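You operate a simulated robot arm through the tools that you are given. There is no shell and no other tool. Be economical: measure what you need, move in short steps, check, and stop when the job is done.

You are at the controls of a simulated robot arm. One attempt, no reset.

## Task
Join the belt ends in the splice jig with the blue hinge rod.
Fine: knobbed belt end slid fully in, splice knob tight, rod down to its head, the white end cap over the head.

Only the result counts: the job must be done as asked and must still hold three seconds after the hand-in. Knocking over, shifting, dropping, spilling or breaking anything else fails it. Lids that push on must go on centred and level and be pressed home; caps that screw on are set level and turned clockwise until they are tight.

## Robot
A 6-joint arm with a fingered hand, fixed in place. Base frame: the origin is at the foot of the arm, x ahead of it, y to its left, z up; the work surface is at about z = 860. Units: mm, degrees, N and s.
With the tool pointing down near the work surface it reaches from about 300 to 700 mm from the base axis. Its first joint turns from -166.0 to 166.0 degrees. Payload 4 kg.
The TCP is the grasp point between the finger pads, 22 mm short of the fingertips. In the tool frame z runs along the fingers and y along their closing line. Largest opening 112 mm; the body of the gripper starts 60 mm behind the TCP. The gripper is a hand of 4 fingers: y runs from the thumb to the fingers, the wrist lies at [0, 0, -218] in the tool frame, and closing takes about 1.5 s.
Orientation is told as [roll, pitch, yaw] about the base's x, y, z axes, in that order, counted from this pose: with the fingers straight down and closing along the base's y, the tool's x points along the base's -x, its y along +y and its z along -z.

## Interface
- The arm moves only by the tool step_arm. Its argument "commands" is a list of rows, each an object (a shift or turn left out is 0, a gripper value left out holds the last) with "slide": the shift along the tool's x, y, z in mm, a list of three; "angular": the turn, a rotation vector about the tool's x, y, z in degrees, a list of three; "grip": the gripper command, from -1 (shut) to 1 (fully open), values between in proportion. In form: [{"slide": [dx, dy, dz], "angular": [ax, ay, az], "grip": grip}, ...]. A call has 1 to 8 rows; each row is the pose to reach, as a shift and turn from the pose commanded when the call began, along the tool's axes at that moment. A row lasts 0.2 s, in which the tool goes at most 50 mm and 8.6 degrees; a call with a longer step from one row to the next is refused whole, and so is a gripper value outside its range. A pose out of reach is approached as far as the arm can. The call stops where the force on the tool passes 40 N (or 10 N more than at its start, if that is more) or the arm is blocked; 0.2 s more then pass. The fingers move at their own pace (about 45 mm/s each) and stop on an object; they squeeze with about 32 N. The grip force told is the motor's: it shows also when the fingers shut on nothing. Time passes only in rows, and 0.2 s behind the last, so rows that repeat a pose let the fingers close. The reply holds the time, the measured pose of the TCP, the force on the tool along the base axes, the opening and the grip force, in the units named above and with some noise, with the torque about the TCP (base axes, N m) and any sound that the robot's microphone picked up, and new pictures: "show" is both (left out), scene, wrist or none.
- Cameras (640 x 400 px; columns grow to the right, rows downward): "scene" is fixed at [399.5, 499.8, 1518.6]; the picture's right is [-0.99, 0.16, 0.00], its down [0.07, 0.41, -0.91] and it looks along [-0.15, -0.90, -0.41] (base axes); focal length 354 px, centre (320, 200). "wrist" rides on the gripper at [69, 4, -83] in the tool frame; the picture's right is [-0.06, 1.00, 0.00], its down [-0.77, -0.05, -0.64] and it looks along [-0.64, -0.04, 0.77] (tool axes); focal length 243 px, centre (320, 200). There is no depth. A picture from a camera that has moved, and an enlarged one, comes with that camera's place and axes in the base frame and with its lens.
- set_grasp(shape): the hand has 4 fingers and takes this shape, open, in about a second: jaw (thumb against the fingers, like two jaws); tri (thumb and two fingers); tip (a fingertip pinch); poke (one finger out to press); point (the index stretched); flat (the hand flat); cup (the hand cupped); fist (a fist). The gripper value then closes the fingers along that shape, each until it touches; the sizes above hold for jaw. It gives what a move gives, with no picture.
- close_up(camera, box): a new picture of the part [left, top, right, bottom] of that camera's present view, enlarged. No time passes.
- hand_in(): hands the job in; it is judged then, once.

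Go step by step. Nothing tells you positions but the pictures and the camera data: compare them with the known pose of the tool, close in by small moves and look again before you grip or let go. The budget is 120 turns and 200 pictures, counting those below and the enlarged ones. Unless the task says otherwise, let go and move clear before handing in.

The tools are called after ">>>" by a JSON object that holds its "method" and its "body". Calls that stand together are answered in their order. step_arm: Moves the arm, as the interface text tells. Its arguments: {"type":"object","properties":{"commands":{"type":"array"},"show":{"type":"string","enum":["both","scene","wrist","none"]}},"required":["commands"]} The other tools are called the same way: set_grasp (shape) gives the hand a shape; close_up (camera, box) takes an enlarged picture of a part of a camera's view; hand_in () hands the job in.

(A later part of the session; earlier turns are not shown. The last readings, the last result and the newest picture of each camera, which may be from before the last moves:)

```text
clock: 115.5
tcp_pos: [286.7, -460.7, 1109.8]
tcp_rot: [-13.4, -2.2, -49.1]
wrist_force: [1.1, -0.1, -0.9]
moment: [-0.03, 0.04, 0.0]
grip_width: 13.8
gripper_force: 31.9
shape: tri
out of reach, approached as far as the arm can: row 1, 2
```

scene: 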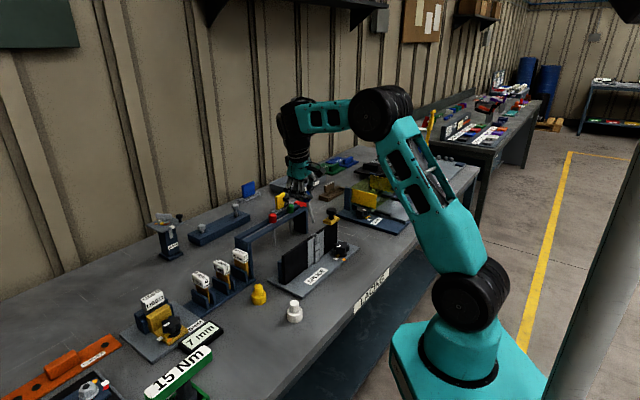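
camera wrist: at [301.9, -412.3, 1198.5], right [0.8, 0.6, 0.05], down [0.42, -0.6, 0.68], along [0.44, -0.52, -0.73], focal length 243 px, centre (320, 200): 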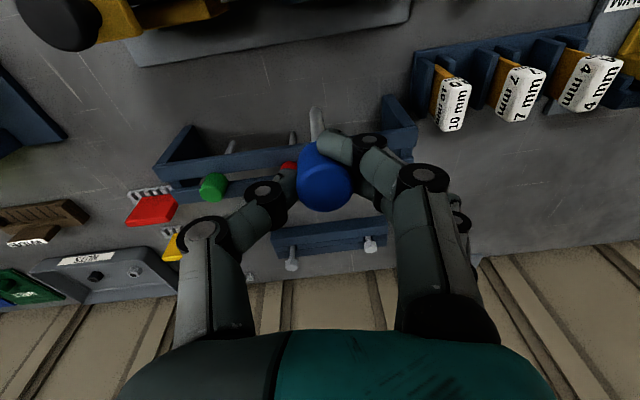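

Back in the good branch, easily. Now I'll level the rod and move over the knuckles at z≈1090.

>>> {"method": "step_arm", "body": {"commands": [{"slide": [0, 0, 0], "angular": [-8, -0.5, 0], "grip": -1}, {"slide": [15, -3, 10], "angular": [-16, -1, 0]}, {"slide": [30, -6.5, 20], "angular": [-16, -1, 0]}, {"slide": [30, -6.5, 20], "angular": [-16, -1, 0]}], "show": "none"}}

>>> {"method": "close_up", "body": {"camera": "wrist", "box": [200, 20, 440, 220]}}

>>> {"method": "close_up", "body": {"camera": "scene", "box": [270, 170, 370, 270]}}

```text
clock: 116.5
tcp_pos: [257.5, -445.8, 1089.0]
tcp_rot: [2.7, -3.1, -48.9]
wrist_force: [-0.5, -0.1, -0.6]
moment: [-0.02, 0.0, 0.01]
grip_width: 12.7
gripper_force: 32.2
shape: tri
```

```text
2.00 times, centred on (320, 120) of wrist
camera zoom: at [209.8, -389.0, 1168.2], right [0.79, 0.61, 0.05], down [0.42, -0.6, 0.68], along [0.44, -0.52, -0.73], focal length 485 px, centre (320, 360)
```

zoom: 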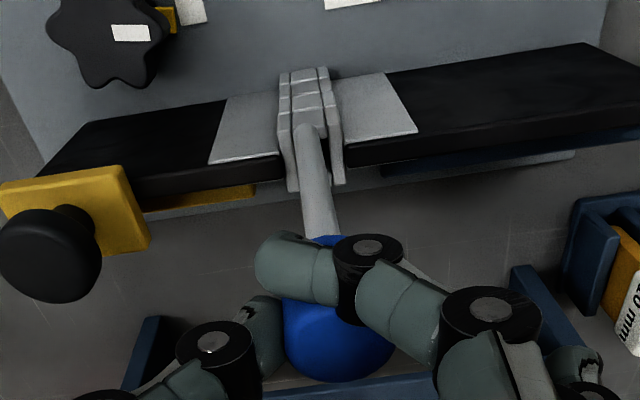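

```text
4.00 times, centred on (320, 220) of scene
camera zoom: at [399.5, 499.8, 1518.6], right [-0.99, 0.16, 0.0], down [0.07, 0.41, -0.91], along [-0.15, -0.9, -0.41], focal length 1415 px, centre (320, 120)
```

zoom: 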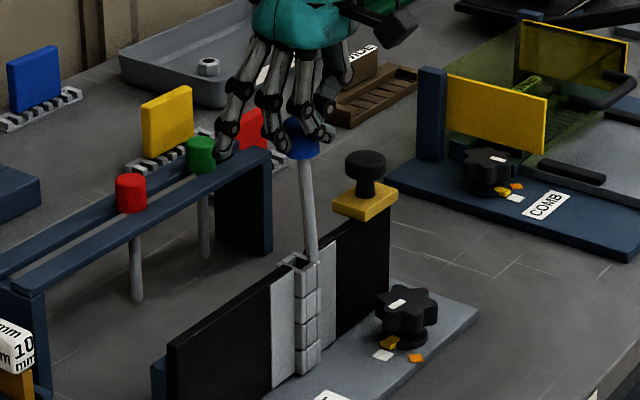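

The rod leans about 5° toward the robot. Correcting the hand orientation to make it vertical.

>>> {"method": "step_arm", "body": {"commands": [{"angular": [-0.7, -2.5, 0], "grip": -1}, {"angular": [-1.4, -5, 0]}, {"angular": [-1.4, -5, 0]}], "show": "none"}}

>>> {"method": "close_up", "body": {"camera": "wrist", "box": [240, 60, 400, 200]}}

>>> {"method": "close_up", "body": {"camera": "scene", "box": [295, 190, 345, 250]}}

```text
clock: 117.3
tcp_pos: [257.1, -446.3, 1089.7]
tcp_rot: [4.1, -8.1, -49.3]
wrist_force: [0.2, 0.1, -1.0]
moment: [-0.01, 0.0, -0.03]
grip_width: 12.4
gripper_force: 31.5
shape: tri
```

```text
2.86 times, centred on (320, 130) of wrist
camera zoom: at [204.3, -384.8, 1161.5], right [0.79, 0.61, 0.08], down [0.36, -0.57, 0.74], along [0.5, -0.55, -0.67], focal length 693 px, centre (320, 400)
```

zoom: 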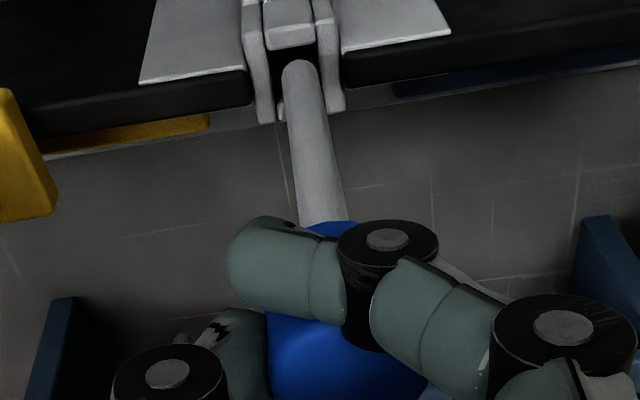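

```text
6.67 times, centred on (320, 220) of scene
camera zoom: at [399.5, 499.8, 1518.6], right [-0.99, 0.16, 0.0], down [0.07, 0.41, -0.91], along [-0.15, -0.9, -0.41], focal length 2358 px, centre (320, 67)
```

zoom: 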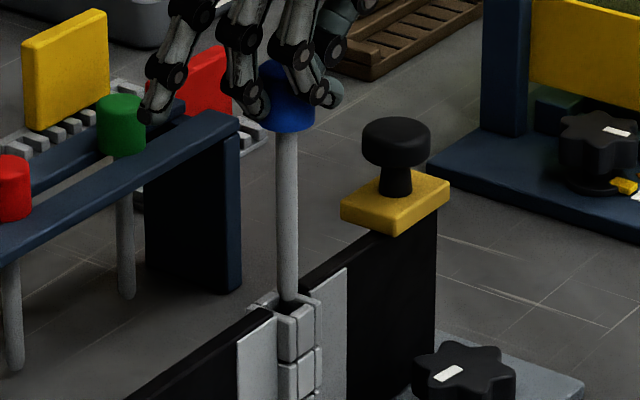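

The rod is vertical and its tip sits right at the hole in both views, about 2.5 mm off. I'll shift and start down gently.

>>> {"method": "step_arm", "body": {"commands": [{"slide": [2.5, 0.2, 0], "grip": -1}, {"slide": [3.2, -0.2, 5]}, {"slide": [3.9, -0.5, 10]}, {"slide": [4.6, -0.9, 15]}, {"slide": [4.6, -0.9, 15]}], "show": "none"}}

>>> {"method": "close_up", "body": {"camera": "wrist", "box": [240, 60, 400, 200]}}

>>> {"method": "close_up", "body": {"camera": "scene", "box": [295, 190, 345, 250]}}

```text
clock: 118.5
tcp_pos: [256.9, -443.7, 1076.1]
tcp_rot: [4.0, -8.3, -49.2]
wrist_force: [2.9, 0.0, 33.1]
moment: [0.37, -0.43, 0.0]
grip_width: 15.6
gripper_force: 32.8
shape: tri
```

```text
2.86 times, centred on (320, 130) of wrist
camera zoom: at [203.9, -383.0, 1148.1], right [0.79, 0.61, 0.08], down [0.36, -0.56, 0.74], along [0.5, -0.56, -0.67], focal length 693 px, centre (320, 400)
```

zoom: 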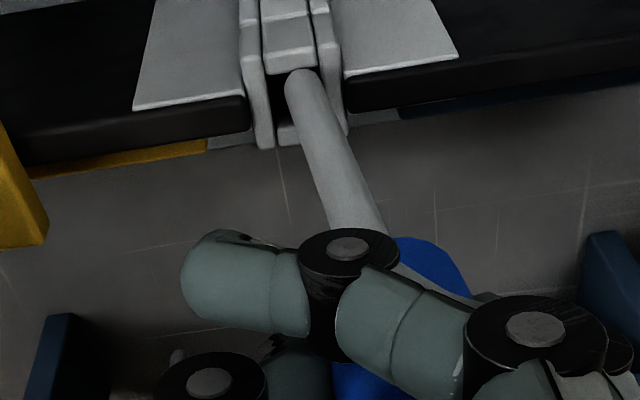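

```text
6.67 times, centred on (320, 220) of scene
camera zoom: at [399.5, 499.8, 1518.6], right [-0.99, 0.16, 0.0], down [0.07, 0.41, -0.91], along [-0.15, -0.9, -0.41], focal length 2358 px, centre (320, 67)
```

zoom: 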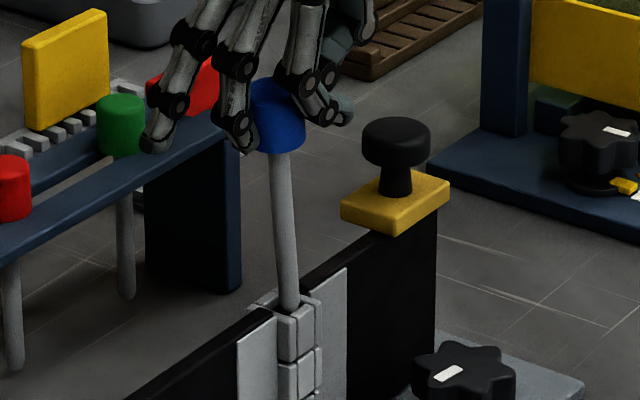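

The tip caught the near rim and the rod tilted in the grip. Backing up to re-measure.

>>> {"method": "step_arm", "body": {"commands": [{"slide": [-0.7, 0.3, -6], "grip": -1}, {"slide": [-2, 1, -15]}, {"slide": [-2, 1, -15]}], "show": "none"}}

>>> {"method": "close_up", "body": {"camera": "wrist", "box": [240, 60, 400, 200]}}

>>> {"method": "close_up", "body": {"camera": "scene", "box": [295, 190, 345, 250]}}

```text
clock: 119.3
tcp_pos: [255.4, -444.0, 1090.8]
tcp_rot: [4.1, -7.9, -49.3]
wrist_force: [0.4, -0.8, -1.3]
moment: [0.0, 0.01, 0.0]
grip_width: 11.9
gripper_force: 31.7
shape: tri
```

```text
2.86 times, centred on (320, 130) of wrist
camera zoom: at [202.4, -383.3, 1161.4], right [0.79, 0.61, 0.08], down [0.36, -0.57, 0.74], along [0.49, -0.55, -0.67], focal length 693 px, centre (320, 400)
```

zoom: 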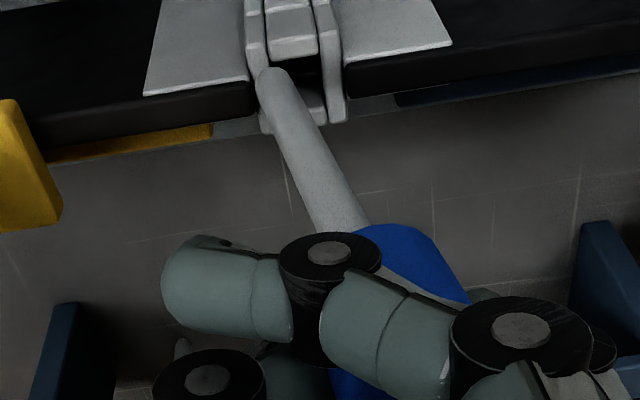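

```text
6.67 times, centred on (320, 220) of scene
camera zoom: at [399.5, 499.8, 1518.6], right [-0.99, 0.16, 0.0], down [0.07, 0.41, -0.91], along [-0.15, -0.9, -0.41], focal length 2358 px, centre (320, 67)
```

zoom: 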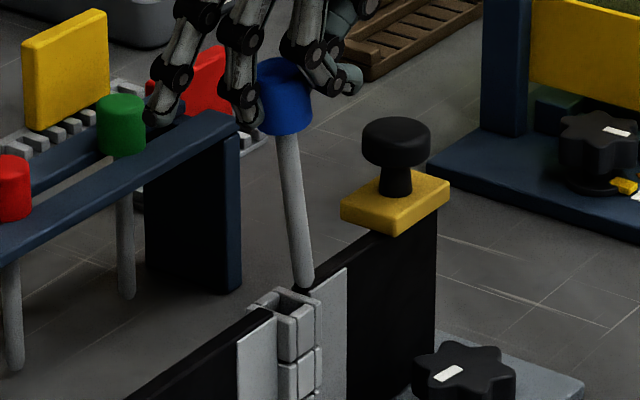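

Triangulation agrees well: hole at (258,-440.6,972), tip at (250,-442,978), and the rod leans 9° toward the thumb side. I'll rotate the hand to right it and raise a touch.

>>> {"method": "step_arm", "body": {"commands": [{"slide": [0, 0, -4], "angular": [-4.5, 0.4, 0], "grip": -1}, {"slide": [0, 0, -8], "angular": [-8.9, 0.8, 0]}, {"slide": [0, 0, -8], "angular": [-8.9, 0.8, 0]}], "show": "none"}}

>>> {"method": "close_up", "body": {"camera": "wrist", "box": [240, 60, 400, 200]}}

>>> {"method": "close_up", "body": {"camera": "scene", "box": [295, 190, 345, 250]}}

```text
clock: 120.1
tcp_pos: [253.8, -443.4, 1097.9]
tcp_rot: [13.0, -7.2, -49.2]
wrist_force: [0.4, 0.5, 0.1]
moment: [-0.03, 0.02, 0.04]
grip_width: 11.6
gripper_force: 31.9
shape: tri
```

```text
2.86 times, centred on (320, 130) of wrist
camera zoom: at [192.3, -392.0, 1169.3], right [0.76, 0.61, 0.23], down [0.3, -0.64, 0.71], along [0.58, -0.47, -0.67], focal length 693 px, centre (320, 400)
```

zoom: 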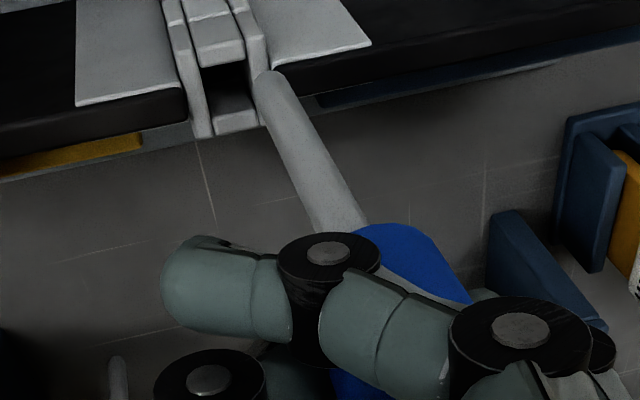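

```text
6.67 times, centred on (320, 220) of scene
camera zoom: at [399.5, 499.8, 1518.6], right [-0.99, 0.16, 0.0], down [0.07, 0.41, -0.91], along [-0.15, -0.9, -0.41], focal length 2358 px, centre (320, 67)
```

zoom: 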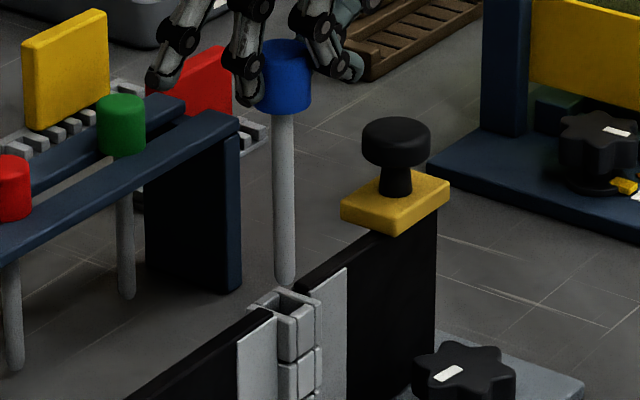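

The rod is vertical again, tip at (260.7,-431.2,988) versus hole (257.8,-441.8,971.5). Shifting and lowering to just inside the mouth.

>>> {"method": "step_arm", "body": {"commands": [{"slide": [-6.1, -9.1, -1.3], "grip": -1}, {"slide": [-5.1, -10.9, 6.4]}, {"slide": [-4.3, -12.2, 12.2]}, {"slide": [-3.5, -13.5, 18]}, {"slide": [-3.5, -13.5, 18]}], "show": "none"}}

>>> {"method": "close_up", "body": {"camera": "wrist", "box": [240, 60, 400, 200]}}

>>> {"method": "close_up", "body": {"camera": "scene", "box": [295, 190, 345, 250]}}

```text
clock: 121.3
tcp_pos: [251.7, -454.5, 1077.9]
tcp_rot: [12.9, -7.2, -49.1]
wrist_force: [-0.3, 0.7, -1.2]
moment: [-0.03, 0.03, -0.03]
grip_width: 11.8
gripper_force: 31.7
shape: tri
```

```text
2.86 times, centred on (320, 130) of wrist
camera zoom: at [190.1, -402.4, 1150.5], right [0.76, 0.61, 0.23], down [0.3, -0.64, 0.71], along [0.58, -0.47, -0.67], focal length 693 px, centre (320, 400)
```

zoom: 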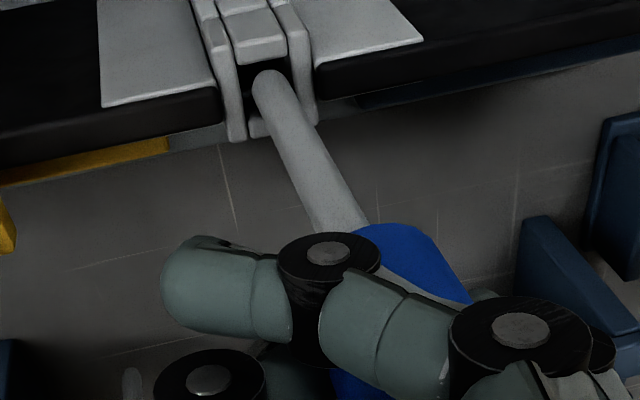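

```text
6.67 times, centred on (320, 220) of scene
camera zoom: at [399.5, 499.8, 1518.6], right [-0.99, 0.16, 0.0], down [0.07, 0.41, -0.91], along [-0.15, -0.9, -0.41], focal length 2358 px, centre (320, 67)
```

zoom: 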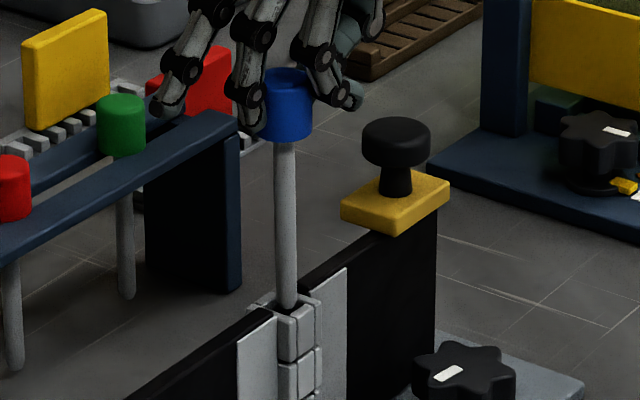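

The tip is inside the mouth with no force. Continuing down with a slight outward trim.

>>> {"method": "step_arm", "body": {"commands": [{"slide": [-1, 0, 0], "grip": -1}, {"slide": [-0.4, -1.1, 5]}, {"slide": [0.3, -2.2, 10]}, {"slide": [0.9, -3.4, 15]}, {"slide": [1.5, -4.5, 20]}, {"slide": [1.5, -4.5, 20]}], "show": "none"}}

>>> {"method": "close_up", "body": {"camera": "scene", "box": [295, 190, 345, 250]}}

```text
clock: 122.7
tcp_pos: [253.4, -455.3, 1057.0]
tcp_rot: [12.9, -7.3, -49.2]
wrist_force: [-0.1, -0.4, -1.2]
moment: [-0.03, 0.02, 0.0]
grip_width: 11.7
gripper_force: 32.3
shape: tri
```

```text
6.67 times, centred on (320, 220) of scene
camera zoom: at [399.5, 499.8, 1518.6], right [-0.99, 0.16, 0.0], down [0.07, 0.41, -0.91], along [-0.15, -0.9, -0.41], focal length 2358 px, centre (320, 67)
```

zoom: 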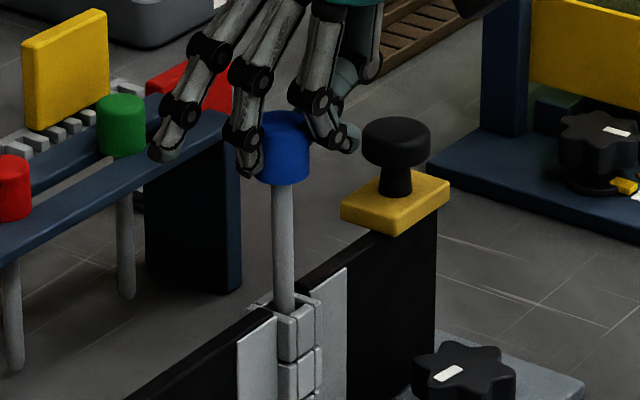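

>>> {"method": "step_arm", "body": {"commands": [{"slide": [0.6, -1.1, 5], "grip": -1}, {"slide": [1.2, -2.2, 10]}, {"slide": [1.9, -3.4, 15]}, {"slide": [2.5, -4.5, 20]}, {"slide": [3.2, -5.8, 25]}, {"slide": [3.2, -5.8, 25]}], "show": "none"}}

>>> {"method": "close_up", "body": {"camera": "scene", "box": [295, 190, 345, 250]}}

```text
clock: 124.1
tcp_pos: [252.8, -455.3, 1031.1]
tcp_rot: [12.9, -7.4, -49.1]
wrist_force: [-0.6, -0.1, -1.4]
moment: [0.01, 0.03, -0.01]
grip_width: 11.8
gripper_force: 31.7
shape: tri
```

```text
6.67 times, centred on (320, 220) of scene
camera zoom: at [399.5, 499.8, 1518.6], right [-0.99, 0.16, 0.0], down [0.07, 0.41, -0.91], along [-0.15, -0.9, -0.41], focal length 2358 px, centre (320, 67)
```

zoom: 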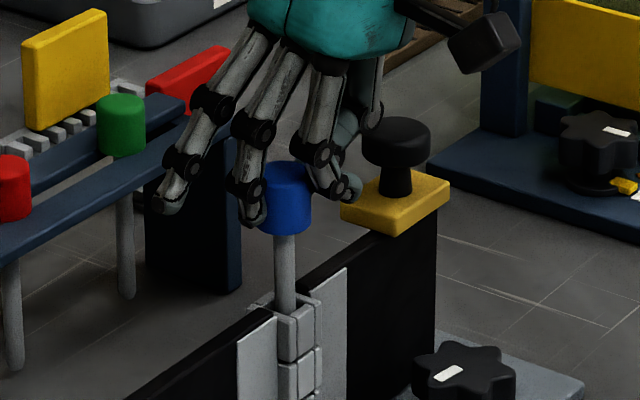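

>>> {"method": "step_arm", "body": {"commands": [{"slide": [0.6, -1.1, 5], "grip": -1}, {"slide": [1.2, -2.2, 10]}, {"slide": [1.9, -3.4, 15]}, {"slide": [2.5, -4.5, 20]}, {"slide": [3.0, -5.4, 24]}, {"slide": [3.0, -5.4, 24]}], "show": "wrist"}}

>>> {"method": "close_up", "body": {"camera": "scene", "box": [295, 190, 345, 250]}}

```text
clock: 125.5
tcp_pos: [253.1, -455.6, 1005.8]
tcp_rot: [13.0, -7.3, -49.1]
wrist_force: [-0.4, 0.6, -0.4]
moment: [-0.03, 0.0, 0.01]
grip_width: 11.5
gripper_force: 32.0
shape: tri
camera wrist: at [191.0, -404.2, 1078.1], right [0.76, 0.61, 0.23], down [0.3, -0.64, 0.71], along [0.58, -0.47, -0.67], focal length 243 px, centre (320, 200)
```

wrist: 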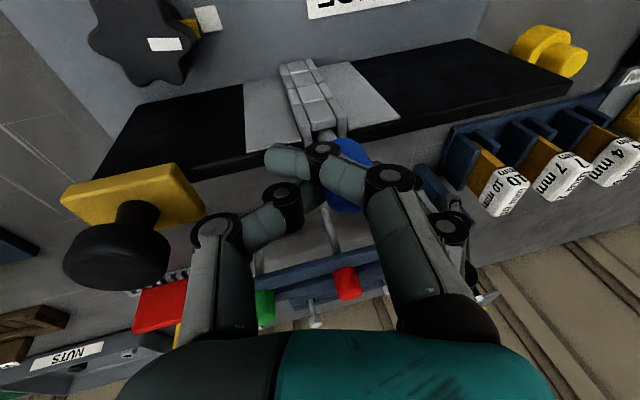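

```text
6.67 times, centred on (320, 220) of scene
camera zoom: at [399.5, 499.8, 1518.6], right [-0.99, 0.16, 0.0], down [0.07, 0.41, -0.91], along [-0.15, -0.9, -0.41], focal length 2358 px, centre (320, 67)
```

zoom: 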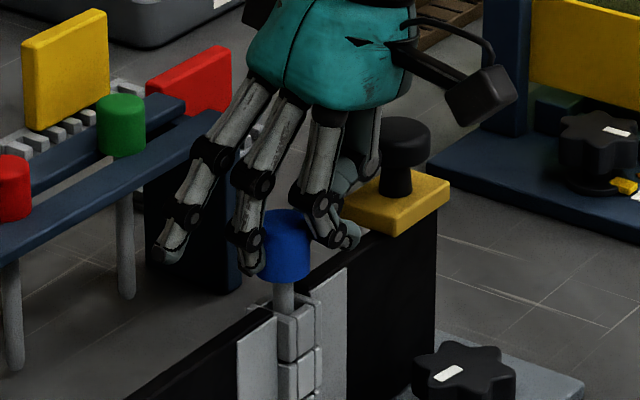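

About 10 mm to go. I'll lower a bit more, then release and lift clear.

>>> {"method": "step_arm", "body": {"commands": [{"slide": [0.5, -0.9, 4], "grip": -1}, {"slide": [0.8, -1.6, 7]}, {"slide": [0.8, -1.6, 7], "grip": -0.4}, {"slide": [0.8, -1.6, 7], "grip": 0}, {"slide": [0.8, -1.6, 7], "grip": 0.2}, {"slide": [0.8, -1.6, 7], "grip": 0.2}, {"slide": [-1.7, 2.8, -12], "grip": 0.2}, {"slide": [-5, 9, -40], "grip": 0.2}], "show": "none"}}

>>> {"method": "close_up", "body": {"camera": "scene", "box": [295, 190, 345, 250]}}

```text
clock: 127.3
tcp_pos: [254.5, -456.3, 1047.9]
tcp_rot: [12.9, -7.2, -49.0]
wrist_force: [-0.9, 0.3, 0.4]
moment: [0.01, -0.02, 0.01]
grip_width: 67.0
gripper_force: 0.1
shape: tri
```

```text
6.67 times, centred on (320, 220) of scene
camera zoom: at [399.5, 499.8, 1518.6], right [-0.99, 0.16, 0.0], down [0.07, 0.41, -0.91], along [-0.15, -0.9, -0.41], focal length 2358 px, centre (320, 67)
```

zoom: 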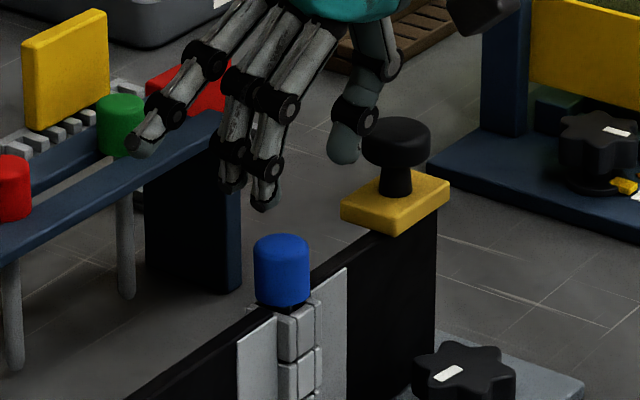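

The rod dropped fully to its head. Now I'll level the hand and go to the white cap near (347,-218).

>>> {"method": "step_arm", "body": {"commands": [{"slide": [-4, 7, -29], "grip": 0.6}, {"slide": [16, 42, -23], "angular": [4, 2.2, 0]}, {"slide": [36, 79, -17], "angular": [8, 4.4, 0]}, {"slide": [56, 116, -11], "angular": [13, 7.2, 0]}, {"slide": [76, 154, -5], "angular": [13, 7.2, 0]}, {"slide": [96, 192, 1], "angular": [13, 7.2, 0]}, {"slide": [115, 230, 7], "angular": [13, 7.2, 0]}, {"slide": [115, 230, 7], "angular": [13, 7.2, 0]}], "show": "both"}}

```text
clock: 129.1
tcp_pos: [345.0, -215.6, 1079.1]
tcp_rot: [-0.2, -0.2, -48.4]
wrist_force: [-0.6, -0.1, 0.1]
moment: [0.01, 0.02, -0.01]
grip_width: 89.7
gripper_force: 0.2
shape: tri
camera wrist: at [303.1, -159.2, 1160.7], right [0.79, 0.62, 0.0], down [0.47, -0.6, 0.64], along [0.4, -0.51, -0.76], focal length 243 px, centre (320, 200)
```

scene: 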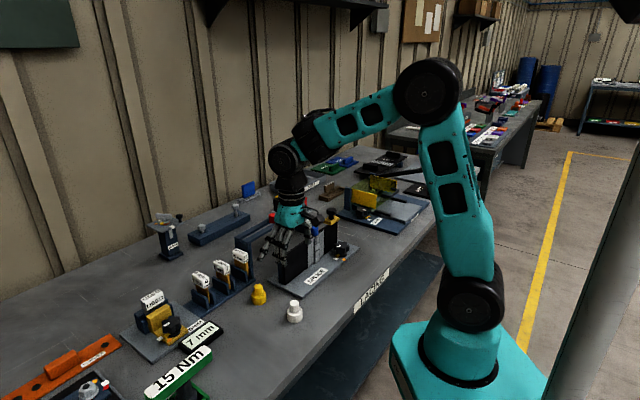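
wrist: 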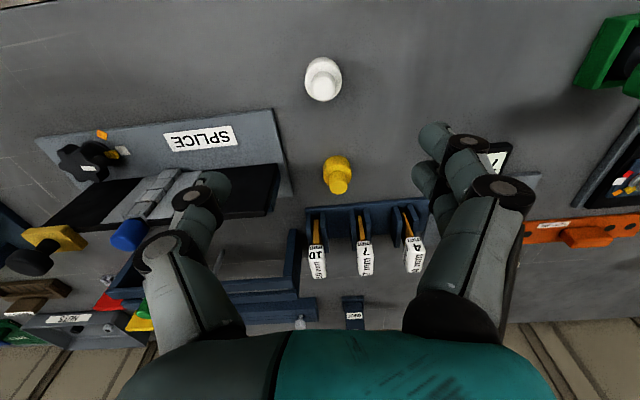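

The cap is almost directly below at about (349,-215). Descending for a closer look.

>>> {"method": "step_arm", "body": {"commands": [{"slide": [-2.7, 3, 40], "grip": 0.3}, {"slide": [-2.7, 3, 80]}, {"slide": [-2.7, 3, 120]}, {"slide": [-2.7, 3, 135]}, {"slide": [-2.7, 3, 135]}], "show": "wrist"}}

>>> {"method": "close_up", "body": {"camera": "scene", "box": [255, 240, 335, 330]}}

```text
clock: 130.3
tcp_pos: [348.6, -216.9, 942.6]
tcp_rot: [0.0, -0.2, -48.3]
wrist_force: [0.6, 0.3, 0.8]
moment: [-0.02, 0.0, 0.0]
grip_width: 73.1
gripper_force: 0.0
shape: tri
camera wrist: at [306.1, -161.1, 1025.2], right [0.79, 0.62, 0.0], down [0.47, -0.6, 0.64], along [0.4, -0.51, -0.76], focal length 243 px, centre (320, 200)
```

wrist: 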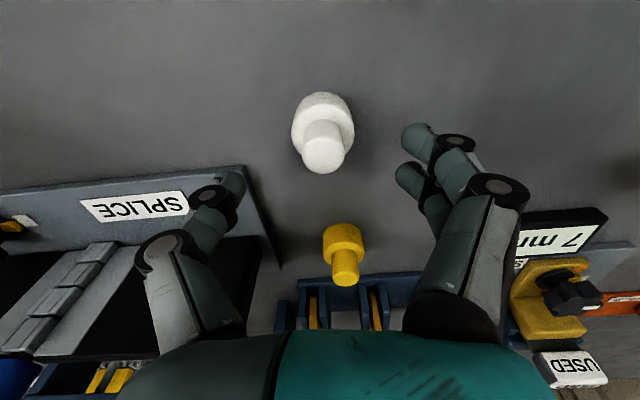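

```text
4.44 times, centred on (295, 285) of scene
camera zoom: at [399.5, 499.8, 1518.6], right [-0.99, 0.16, 0.0], down [0.07, 0.41, -0.91], along [-0.15, -0.9, -0.41], focal length 1572 px, centre (431, -178)
```

zoom: 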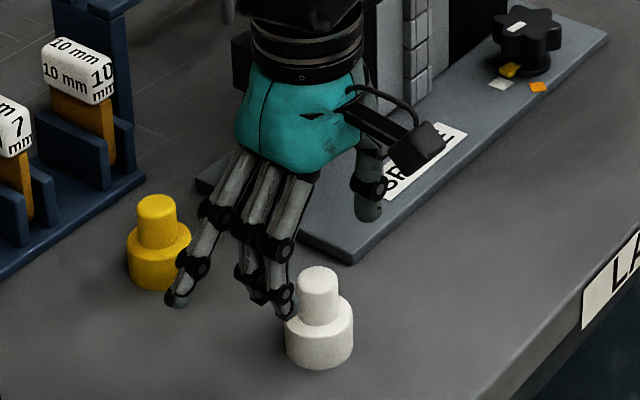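

Cap knob centre is about (348,-210.5), top z≈915. Moving onto it and closing.

>>> {"method": "step_arm", "body": {"commands": [{"slide": [2.2, 3.8, 8], "grip": 0.3}, {"slide": [2.2, 3.8, 20]}, {"slide": [2.2, 3.8, 28]}, {"slide": [2.2, 3.8, 28]}], "show": "wrist"}}

```text
clock: 131.3
tcp_pos: [349.8, -213.3, 915.0]
tcp_rot: [-0.2, -0.2, -48.2]
wrist_force: [-0.5, -0.1, -0.6]
moment: [0.01, 0.01, 0.02]
grip_width: 72.9
gripper_force: 0.1
shape: tri
camera wrist: at [308.1, -157.3, 997.3], right [0.79, 0.62, 0.0], down [0.47, -0.6, 0.64], along [0.4, -0.51, -0.76], focal length 243 px, centre (320, 200)
```

wrist: 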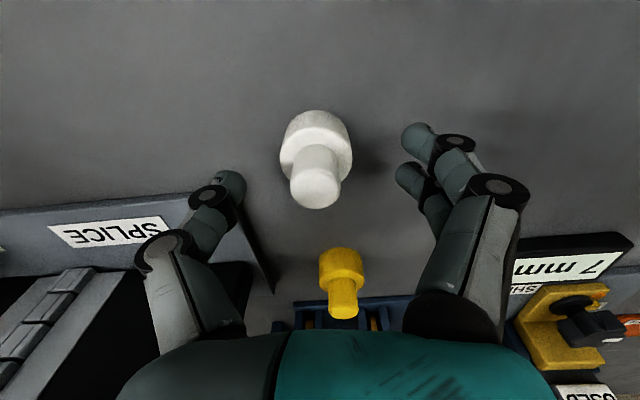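

>>> {"method": "step_arm", "body": {"commands": [{"slide": [1.5, -2, 1], "grip": 0.1}, {"slide": [1.5, -2, 1], "grip": -0.4}, {"slide": [1.5, -2, 1], "grip": -1}, {"slide": [1.5, -2, 1], "grip": -1}, {"slide": [1.5, -2, 1], "grip": -1}, {"slide": [1.5, -2, 1], "grip": -1}, {"slide": [1.5, -2, 1], "grip": -1}], "show": "wrist"}}

>>> {"method": "close_up", "body": {"camera": "scene", "box": [255, 250, 335, 330]}}

```text
clock: 132.9
tcp_pos: [348.1, -213.7, 913.9]
tcp_rot: [-0.1, -0.1, -48.3]
wrist_force: [-1.6, 0.4, 6.1]
moment: [0.07, -0.09, 0.05]
grip_width: 8.6
gripper_force: 32.4
shape: tri
camera wrist: at [305.2, -157.6, 996.0], right [0.79, 0.62, 0.0], down [0.47, -0.6, 0.64], along [0.4, -0.51, -0.76], focal length 243 px, centre (320, 200)
```

wrist: 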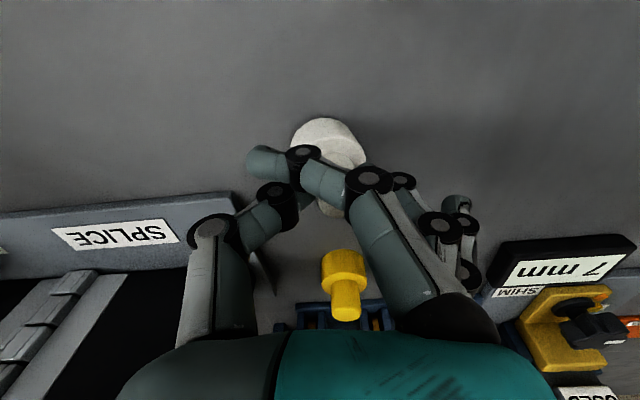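

```text
5.00 times, centred on (295, 290) of scene
camera zoom: at [399.5, 499.8, 1518.6], right [-0.99, 0.16, 0.0], down [0.07, 0.41, -0.91], along [-0.15, -0.9, -0.41], focal length 1768 px, centre (445, -250)
```

zoom: 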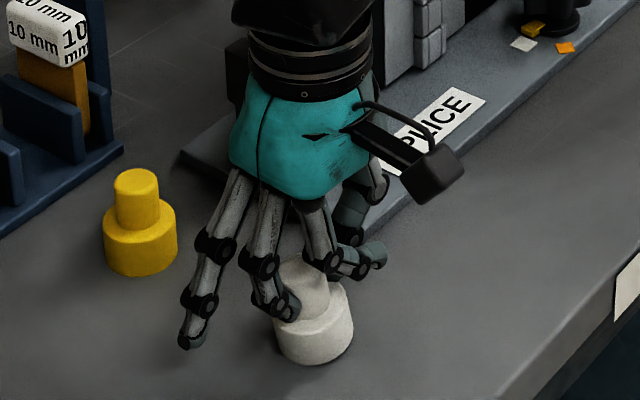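

The index finger slid past the knob and the cap tilted. Reopening gently to let it settle.

>>> {"method": "step_arm", "body": {"commands": [{"slide": [0, 0, 0], "grip": -0.7}, {"grip": -0.4}, {"grip": 0}, {"grip": 0.3}, {"grip": 0.3}, {"grip": 0.3}], "show": "wrist"}}

>>> {"method": "close_up", "body": {"camera": "scene", "box": [255, 250, 335, 330]}}

```text
clock: 134.3
tcp_pos: [348.0, -213.9, 913.5]
tcp_rot: [-0.1, -0.2, -48.4]
wrist_force: [-0.4, 0.5, -0.3]
moment: [0.0, -0.03, 0.02]
grip_width: 72.5
gripper_force: 0.1
shape: tri
camera wrist: at [305.2, -157.6, 995.8], right [0.79, 0.62, 0.0], down [0.47, -0.6, 0.64], along [0.4, -0.51, -0.76], focal length 243 px, centre (320, 200)
```

wrist: 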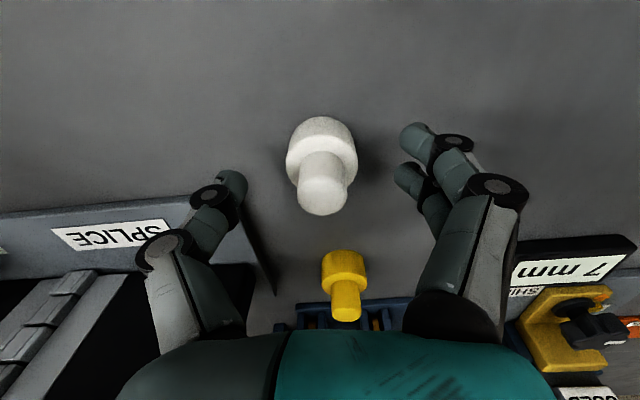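

```text
5.00 times, centred on (295, 290) of scene
camera zoom: at [399.5, 499.8, 1518.6], right [-0.99, 0.16, 0.0], down [0.07, 0.41, -0.91], along [-0.15, -0.9, -0.41], focal length 1768 px, centre (445, -250)
```

zoom: 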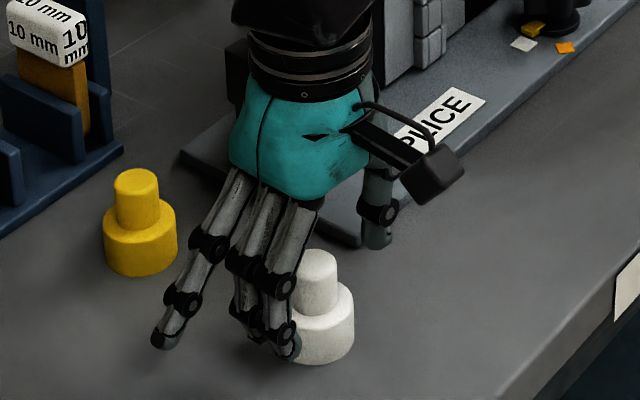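

The side index finger is what disturbs small knobs. I'll switch to jaw, which is symmetric, and hold the wider base of the cap instead.

>>> {"method": "step_arm", "body": {"commands": [{"slide": [2, 1, -20], "grip": 0.3}, {"slide": [3.4, 1.6, -40]}, {"slide": [3.4, 1.6, -40]}], "show": "none"}}

>>> {"method": "set_grasp", "body": {"shape": "jaw"}}

>>> {"method": "step_arm", "body": {"commands": [{"grip": 0.5}, {"slide": [0, 0, 20], "grip": 0.5}, {"slide": [0, 0, 45]}, {"slide": [0, 0, 60]}, {"slide": [0, 0, 60]}], "show": "wrist"}}

>>> {"method": "close_up", "body": {"camera": "scene", "box": [255, 250, 335, 330]}}

```text
clock: 135.1
tcp_pos: [347.9, -210.4, 954.8]
tcp_rot: [-0.1, -0.1, -48.3]
wrist_force: [0.9, 0.7, -0.1]
moment: [-0.02, -0.01, 0.0]
grip_width: 72.3
gripper_force: 0.1
shape: tri
```

```text
clock: 136.0
tcp_pos: [348.2, -210.1, 953.4]
tcp_rot: [-0.1, -0.1, -48.2]
wrist_force: [0.6, 0.1, 0.3]
moment: [0.02, -0.02, -0.02]
grip_width: 111.7
gripper_force: 0.0
shape: jaw
```

```text
clock: 137.2
tcp_pos: [347.1, -210.0, 893.8]
tcp_rot: [-0.1, -0.2, -48.3]
wrist_force: [-1.0, 0.1, -0.6]
moment: [0.0, 0.02, -0.01]
grip_width: 84.3
gripper_force: 0.1
shape: jaw
camera wrist: at [304.7, -154.1, 975.9], right [0.79, 0.62, 0.0], down [0.47, -0.6, 0.64], along [0.4, -0.51, -0.76], focal length 243 px, centre (320, 200)
```

wrist: 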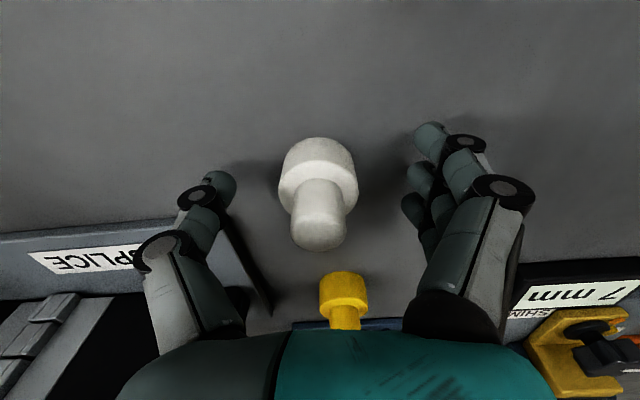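

```text
5.00 times, centred on (295, 290) of scene
camera zoom: at [399.5, 499.8, 1518.6], right [-0.99, 0.16, 0.0], down [0.07, 0.41, -0.91], along [-0.15, -0.9, -0.41], focal length 1768 px, centre (445, -250)
```

zoom: 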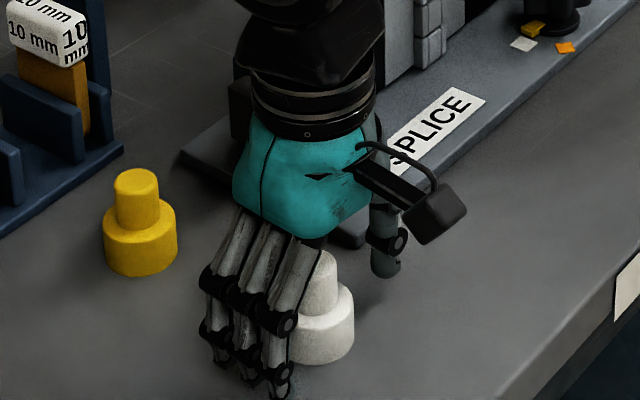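

>>> {"method": "step_arm", "body": {"commands": [{"slide": [1.5, 0, 0], "grip": 0.1}, {"slide": [1.5, 0, 0], "grip": -0.4}, {"slide": [1.5, 0, 0], "grip": -1}, {"slide": [1.5, 0, 0], "grip": -1}, {"slide": [1.5, 0, 0], "grip": -1}, {"slide": [1.5, 0, 0], "grip": -1}], "show": "wrist"}}

>>> {"method": "close_up", "body": {"camera": "scene", "box": [255, 250, 335, 330]}}

```text
clock: 138.6
tcp_pos: [345.6, -209.4, 893.9]
tcp_rot: [-0.1, -0.2, -48.5]
wrist_force: [-0.3, 0.2, 1.6]
moment: [0.02, 0.01, 0.01]
grip_width: 23.0
gripper_force: 27.2
shape: jaw
camera wrist: at [303.3, -153.0, 975.7], right [0.79, 0.62, 0.0], down [0.47, -0.6, 0.64], along [0.4, -0.51, -0.76], focal length 243 px, centre (320, 200)
```

wrist: 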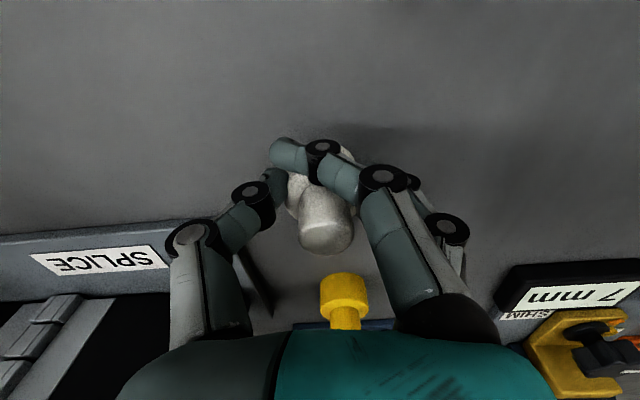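

```text
5.00 times, centred on (295, 290) of scene
camera zoom: at [399.5, 499.8, 1518.6], right [-0.99, 0.16, 0.0], down [0.07, 0.41, -0.91], along [-0.15, -0.9, -0.41], focal length 1768 px, centre (445, -250)
```

zoom: 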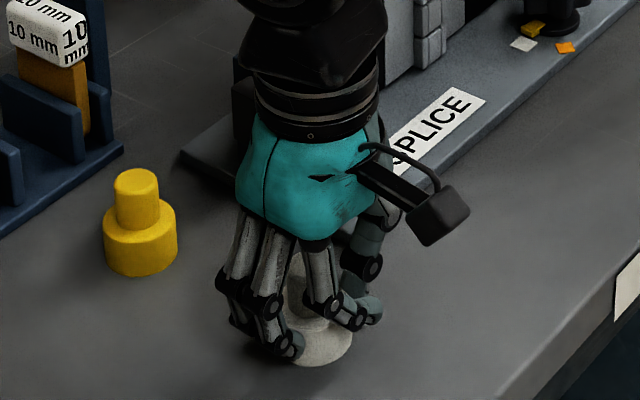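

>>> {"method": "step_arm", "body": {"commands": [{"slide": [0, 0, 0], "grip": -1}, {"slide": [0, 0, -15]}, {"slide": [0, 0, -40]}, {"slide": [0, 0, -60]}, {"slide": [0, 0, -60]}], "show": "wrist"}}

>>> {"method": "close_up", "body": {"camera": "scene", "box": [255, 230, 335, 310]}}

```text
clock: 139.8
tcp_pos: [346.3, -207.6, 951.8]
tcp_rot: [-0.1, -0.1, -48.3]
wrist_force: [0.4, 0.4, -1.0]
moment: [0.01, -0.02, 0.01]
grip_width: 22.3
gripper_force: 32.0
shape: jaw
camera wrist: at [303.4, -152.4, 1034.9], right [0.79, 0.62, 0.0], down [0.47, -0.6, 0.64], along [0.4, -0.51, -0.76], focal length 243 px, centre (320, 200)
```

wrist: 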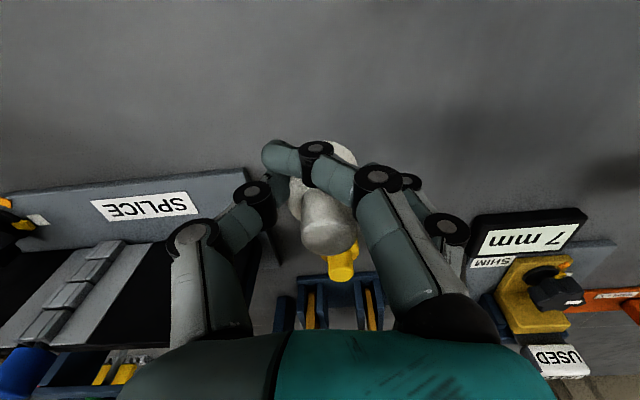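

```text
5.00 times, centred on (295, 270) of scene
camera zoom: at [399.5, 499.8, 1518.6], right [-0.99, 0.16, 0.0], down [0.07, 0.41, -0.91], along [-0.15, -0.9, -0.41], focal length 1768 px, centre (445, -150)
```

zoom: 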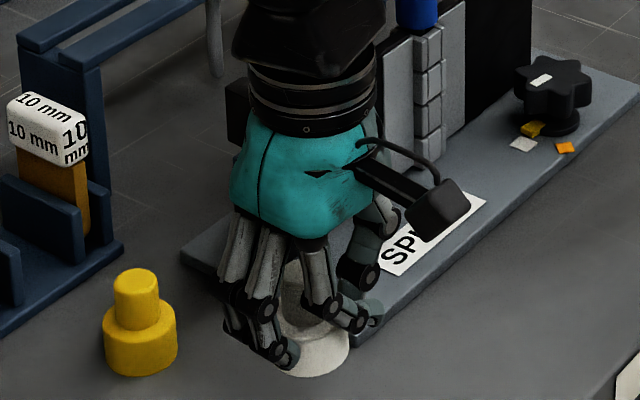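

Held and lifted, with some tilt. I'll measure the tilt closely.

>>> {"method": "close_up", "body": {"camera": "wrist", "box": [250, 120, 410, 270]}}

>>> {"method": "close_up", "body": {"camera": "scene", "box": [280, 255, 320, 310]}}

```text
2.67 times, centred on (330, 195) of wrist
camera zoom: at [303.4, -152.4, 1034.9], right [0.79, 0.62, 0.0], down [0.47, -0.6, 0.64], along [0.4, -0.51, -0.76], focal length 647 px, centre (293, 213)
```

zoom: 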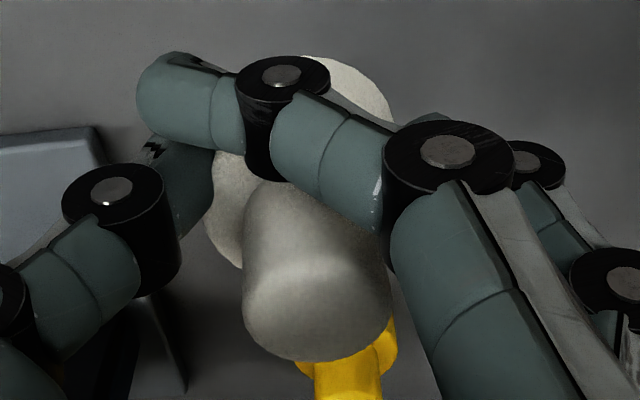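

```text
7.27 times, centred on (300, 282) of scene
camera zoom: at [399.5, 499.8, 1518.6], right [-0.99, 0.16, 0.0], down [0.07, 0.41, -0.91], along [-0.15, -0.9, -0.41], focal length 2572 px, centre (466, -400)
```

zoom: 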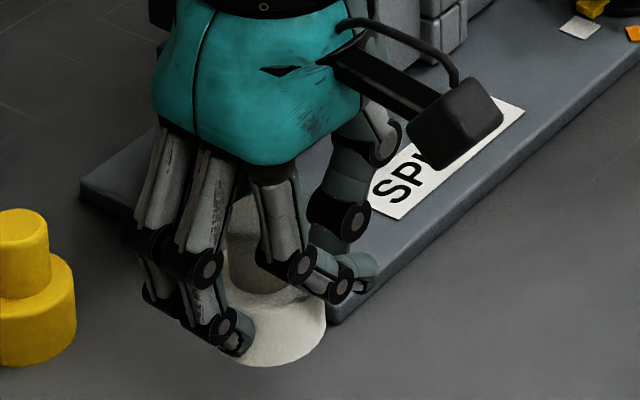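

Cap leans about 8° and 4°; I'll carry it above the rod head with a matching hand correction.

>>> {"method": "step_arm", "body": {"commands": [{"slide": [0, 0, -45], "grip": -1}, {"slide": [0, 0, -90]}, {"slide": [-17, -33, -120]}, {"slide": [-37, -70, -120], "angular": [-1, -2, 0]}, {"slide": [-57, -108, -120], "angular": [-2, -4, 0]}, {"slide": [-77, -146, -120], "angular": [-3, -6, 0]}, {"slide": [-96, -184, -120], "angular": [-4.2, -8, 0]}, {"slide": [-115, -221, -120], "angular": [-4.2, -8, 0]}], "show": "none"}}

>>> {"method": "step_arm", "body": {"commands": [{"grip": -1}], "show": "wrist"}}

>>> {"method": "close_up", "body": {"camera": "scene", "box": [290, 190, 350, 260]}}

```text
clock: 141.6
tcp_pos: [257.7, -442.9, 1072.9]
tcp_rot: [4.1, -8.2, -48.7]
wrist_force: [-0.4, -0.6, 0.2]
moment: [-0.03, 0.02, -0.05]
grip_width: 22.3
gripper_force: 32.1
shape: jaw
```

```text
clock: 142.0
tcp_pos: [256.6, -441.9, 1074.7]
tcp_rot: [4.1, -8.2, -48.6]
wrist_force: [0.2, -0.6, -0.3]
moment: [0.02, -0.01, -0.02]
grip_width: 22.3
gripper_force: 31.8
shape: jaw
camera wrist: at [203.0, -382.0, 1145.4], right [0.78, 0.62, 0.08], down [0.37, -0.56, 0.74], along [0.5, -0.55, -0.67], focal length 243 px, centre (320, 200)
```

wrist: 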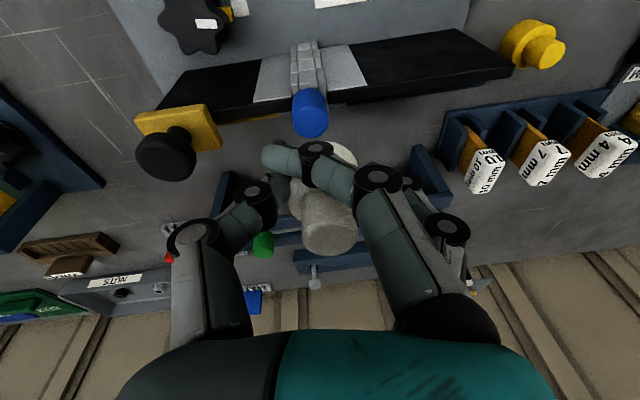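

```text
5.71 times, centred on (320, 225) of scene
camera zoom: at [399.5, 499.8, 1518.6], right [-0.99, 0.16, 0.0], down [0.07, 0.41, -0.91], along [-0.15, -0.9, -0.41], focal length 2021 px, centre (320, 57)
```

zoom: 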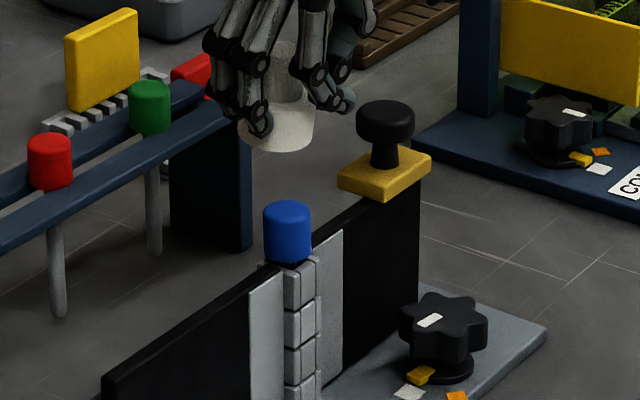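

>>> {"method": "close_up", "body": {"camera": "scene", "box": [300, 188, 332, 220]}}

>>> {"method": "close_up", "body": {"camera": "wrist", "box": [250, 90, 410, 270]}}

```text
12.50 times, centred on (316, 204) of scene
camera zoom: at [399.5, 499.8, 1518.6], right [-0.99, 0.16, 0.0], down [0.07, 0.41, -0.91], along [-0.15, -0.9, -0.41], focal length 4421 px, centre (370, 150)
```

zoom: 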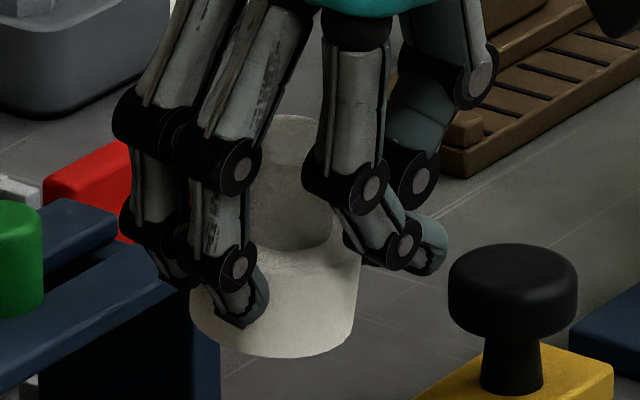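

```text
2.22 times, centred on (330, 180) of wrist
camera zoom: at [203.0, -382.0, 1145.4], right [0.78, 0.62, 0.08], down [0.37, -0.56, 0.74], along [0.5, -0.55, -0.67], focal length 539 px, centre (298, 244)
```

zoom: 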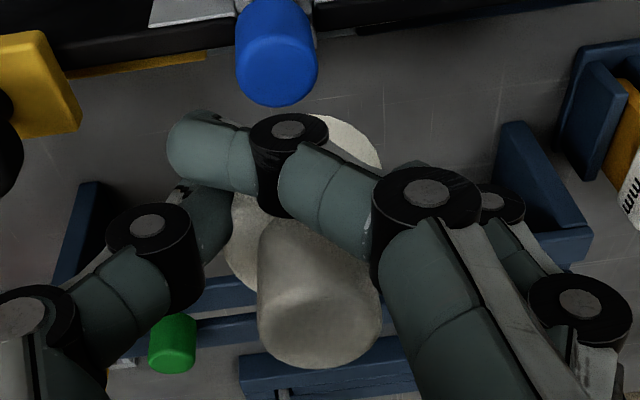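

The pitch correction was an over-estimate: the cap now leans the other way by about 8°. Undoing that part.

>>> {"method": "step_arm", "body": {"commands": [{"angular": [0, 4.5, 0], "grip": -1}, {"angular": [0, 8.5, 0]}, {"angular": [0, 8.5, 0]}], "show": "none"}}

>>> {"method": "close_up", "body": {"camera": "scene", "box": [298, 188, 338, 228]}}

>>> {"method": "close_up", "body": {"camera": "wrist", "box": [250, 90, 410, 270]}}

```text
clock: 142.8
tcp_pos: [258.0, -440.5, 1073.8]
tcp_rot: [4.1, 0.3, -48.0]
wrist_force: [0.5, -0.1, 0.3]
moment: [-0.01, 0.02, 0.01]
grip_width: 22.1
gripper_force: 31.4
shape: jaw
```

```text
10.00 times, centred on (318, 208) of scene
camera zoom: at [399.5, 499.8, 1518.6], right [-0.99, 0.16, 0.0], down [0.07, 0.41, -0.91], along [-0.15, -0.9, -0.41], focal length 3536 px, centre (340, 120)
```

zoom: 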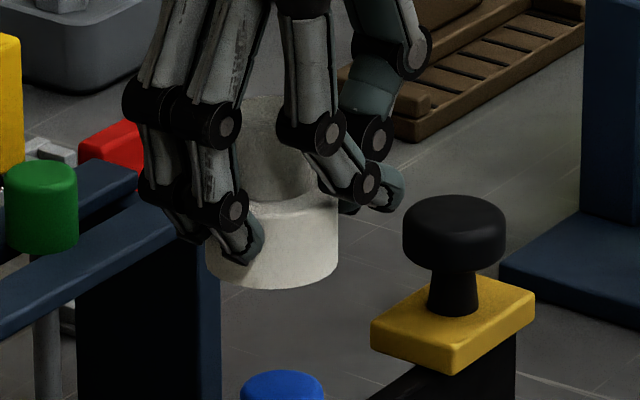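

```text
2.22 times, centred on (330, 180) of wrist
camera zoom: at [210.7, -390.3, 1157.1], right [0.78, 0.62, 0.07], down [0.44, -0.63, 0.63], along [0.44, -0.46, -0.77], focal length 539 px, centre (298, 244)
```

zoom: 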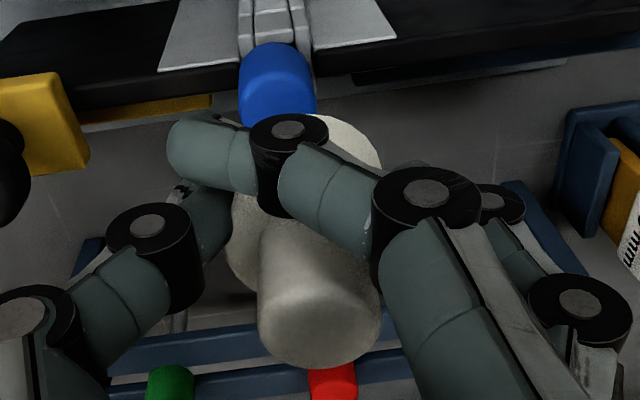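

The cap is upright now, at about (263,-441.5); the rod head is at about (259.5,-442.5). Shifting and lowering to just above the head.

>>> {"method": "step_arm", "body": {"commands": [{"slide": [1.6, -3.3, 0], "grip": -1}, {"slide": [1.6, -4.3, 14]}, {"slide": [1.6, -5.3, 28]}, {"slide": [1.6, -5.3, 28]}], "show": "none"}}

>>> {"method": "close_up", "body": {"camera": "scene", "box": [298, 198, 338, 238]}}

>>> {"method": "close_up", "body": {"camera": "wrist", "box": [250, 90, 410, 270]}}

```text
clock: 143.8
tcp_pos: [254.1, -442.3, 1044.6]
tcp_rot: [4.1, 0.3, -48.0]
wrist_force: [-0.2, -0.9, -0.4]
moment: [-0.01, 0.03, 0.03]
grip_width: 21.9
gripper_force: 32.0
shape: jaw
```

```text
10.00 times, centred on (318, 218) of scene
camera zoom: at [399.5, 499.8, 1518.6], right [-0.99, 0.16, 0.0], down [0.07, 0.41, -0.91], along [-0.15, -0.9, -0.41], focal length 3536 px, centre (340, 20)
```

zoom: 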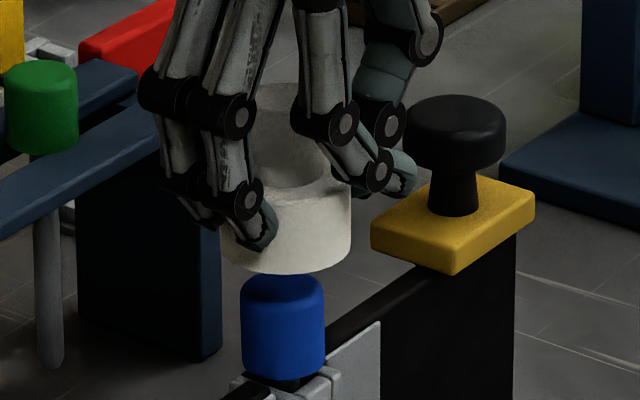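

```text
2.22 times, centred on (330, 180) of wrist
camera zoom: at [206.7, -389.9, 1128.2], right [0.78, 0.62, 0.07], down [0.44, -0.63, 0.63], along [0.44, -0.46, -0.77], focal length 539 px, centre (298, 244)
```

zoom: 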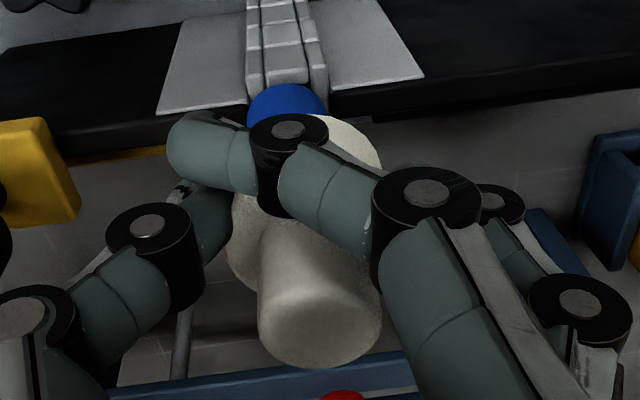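

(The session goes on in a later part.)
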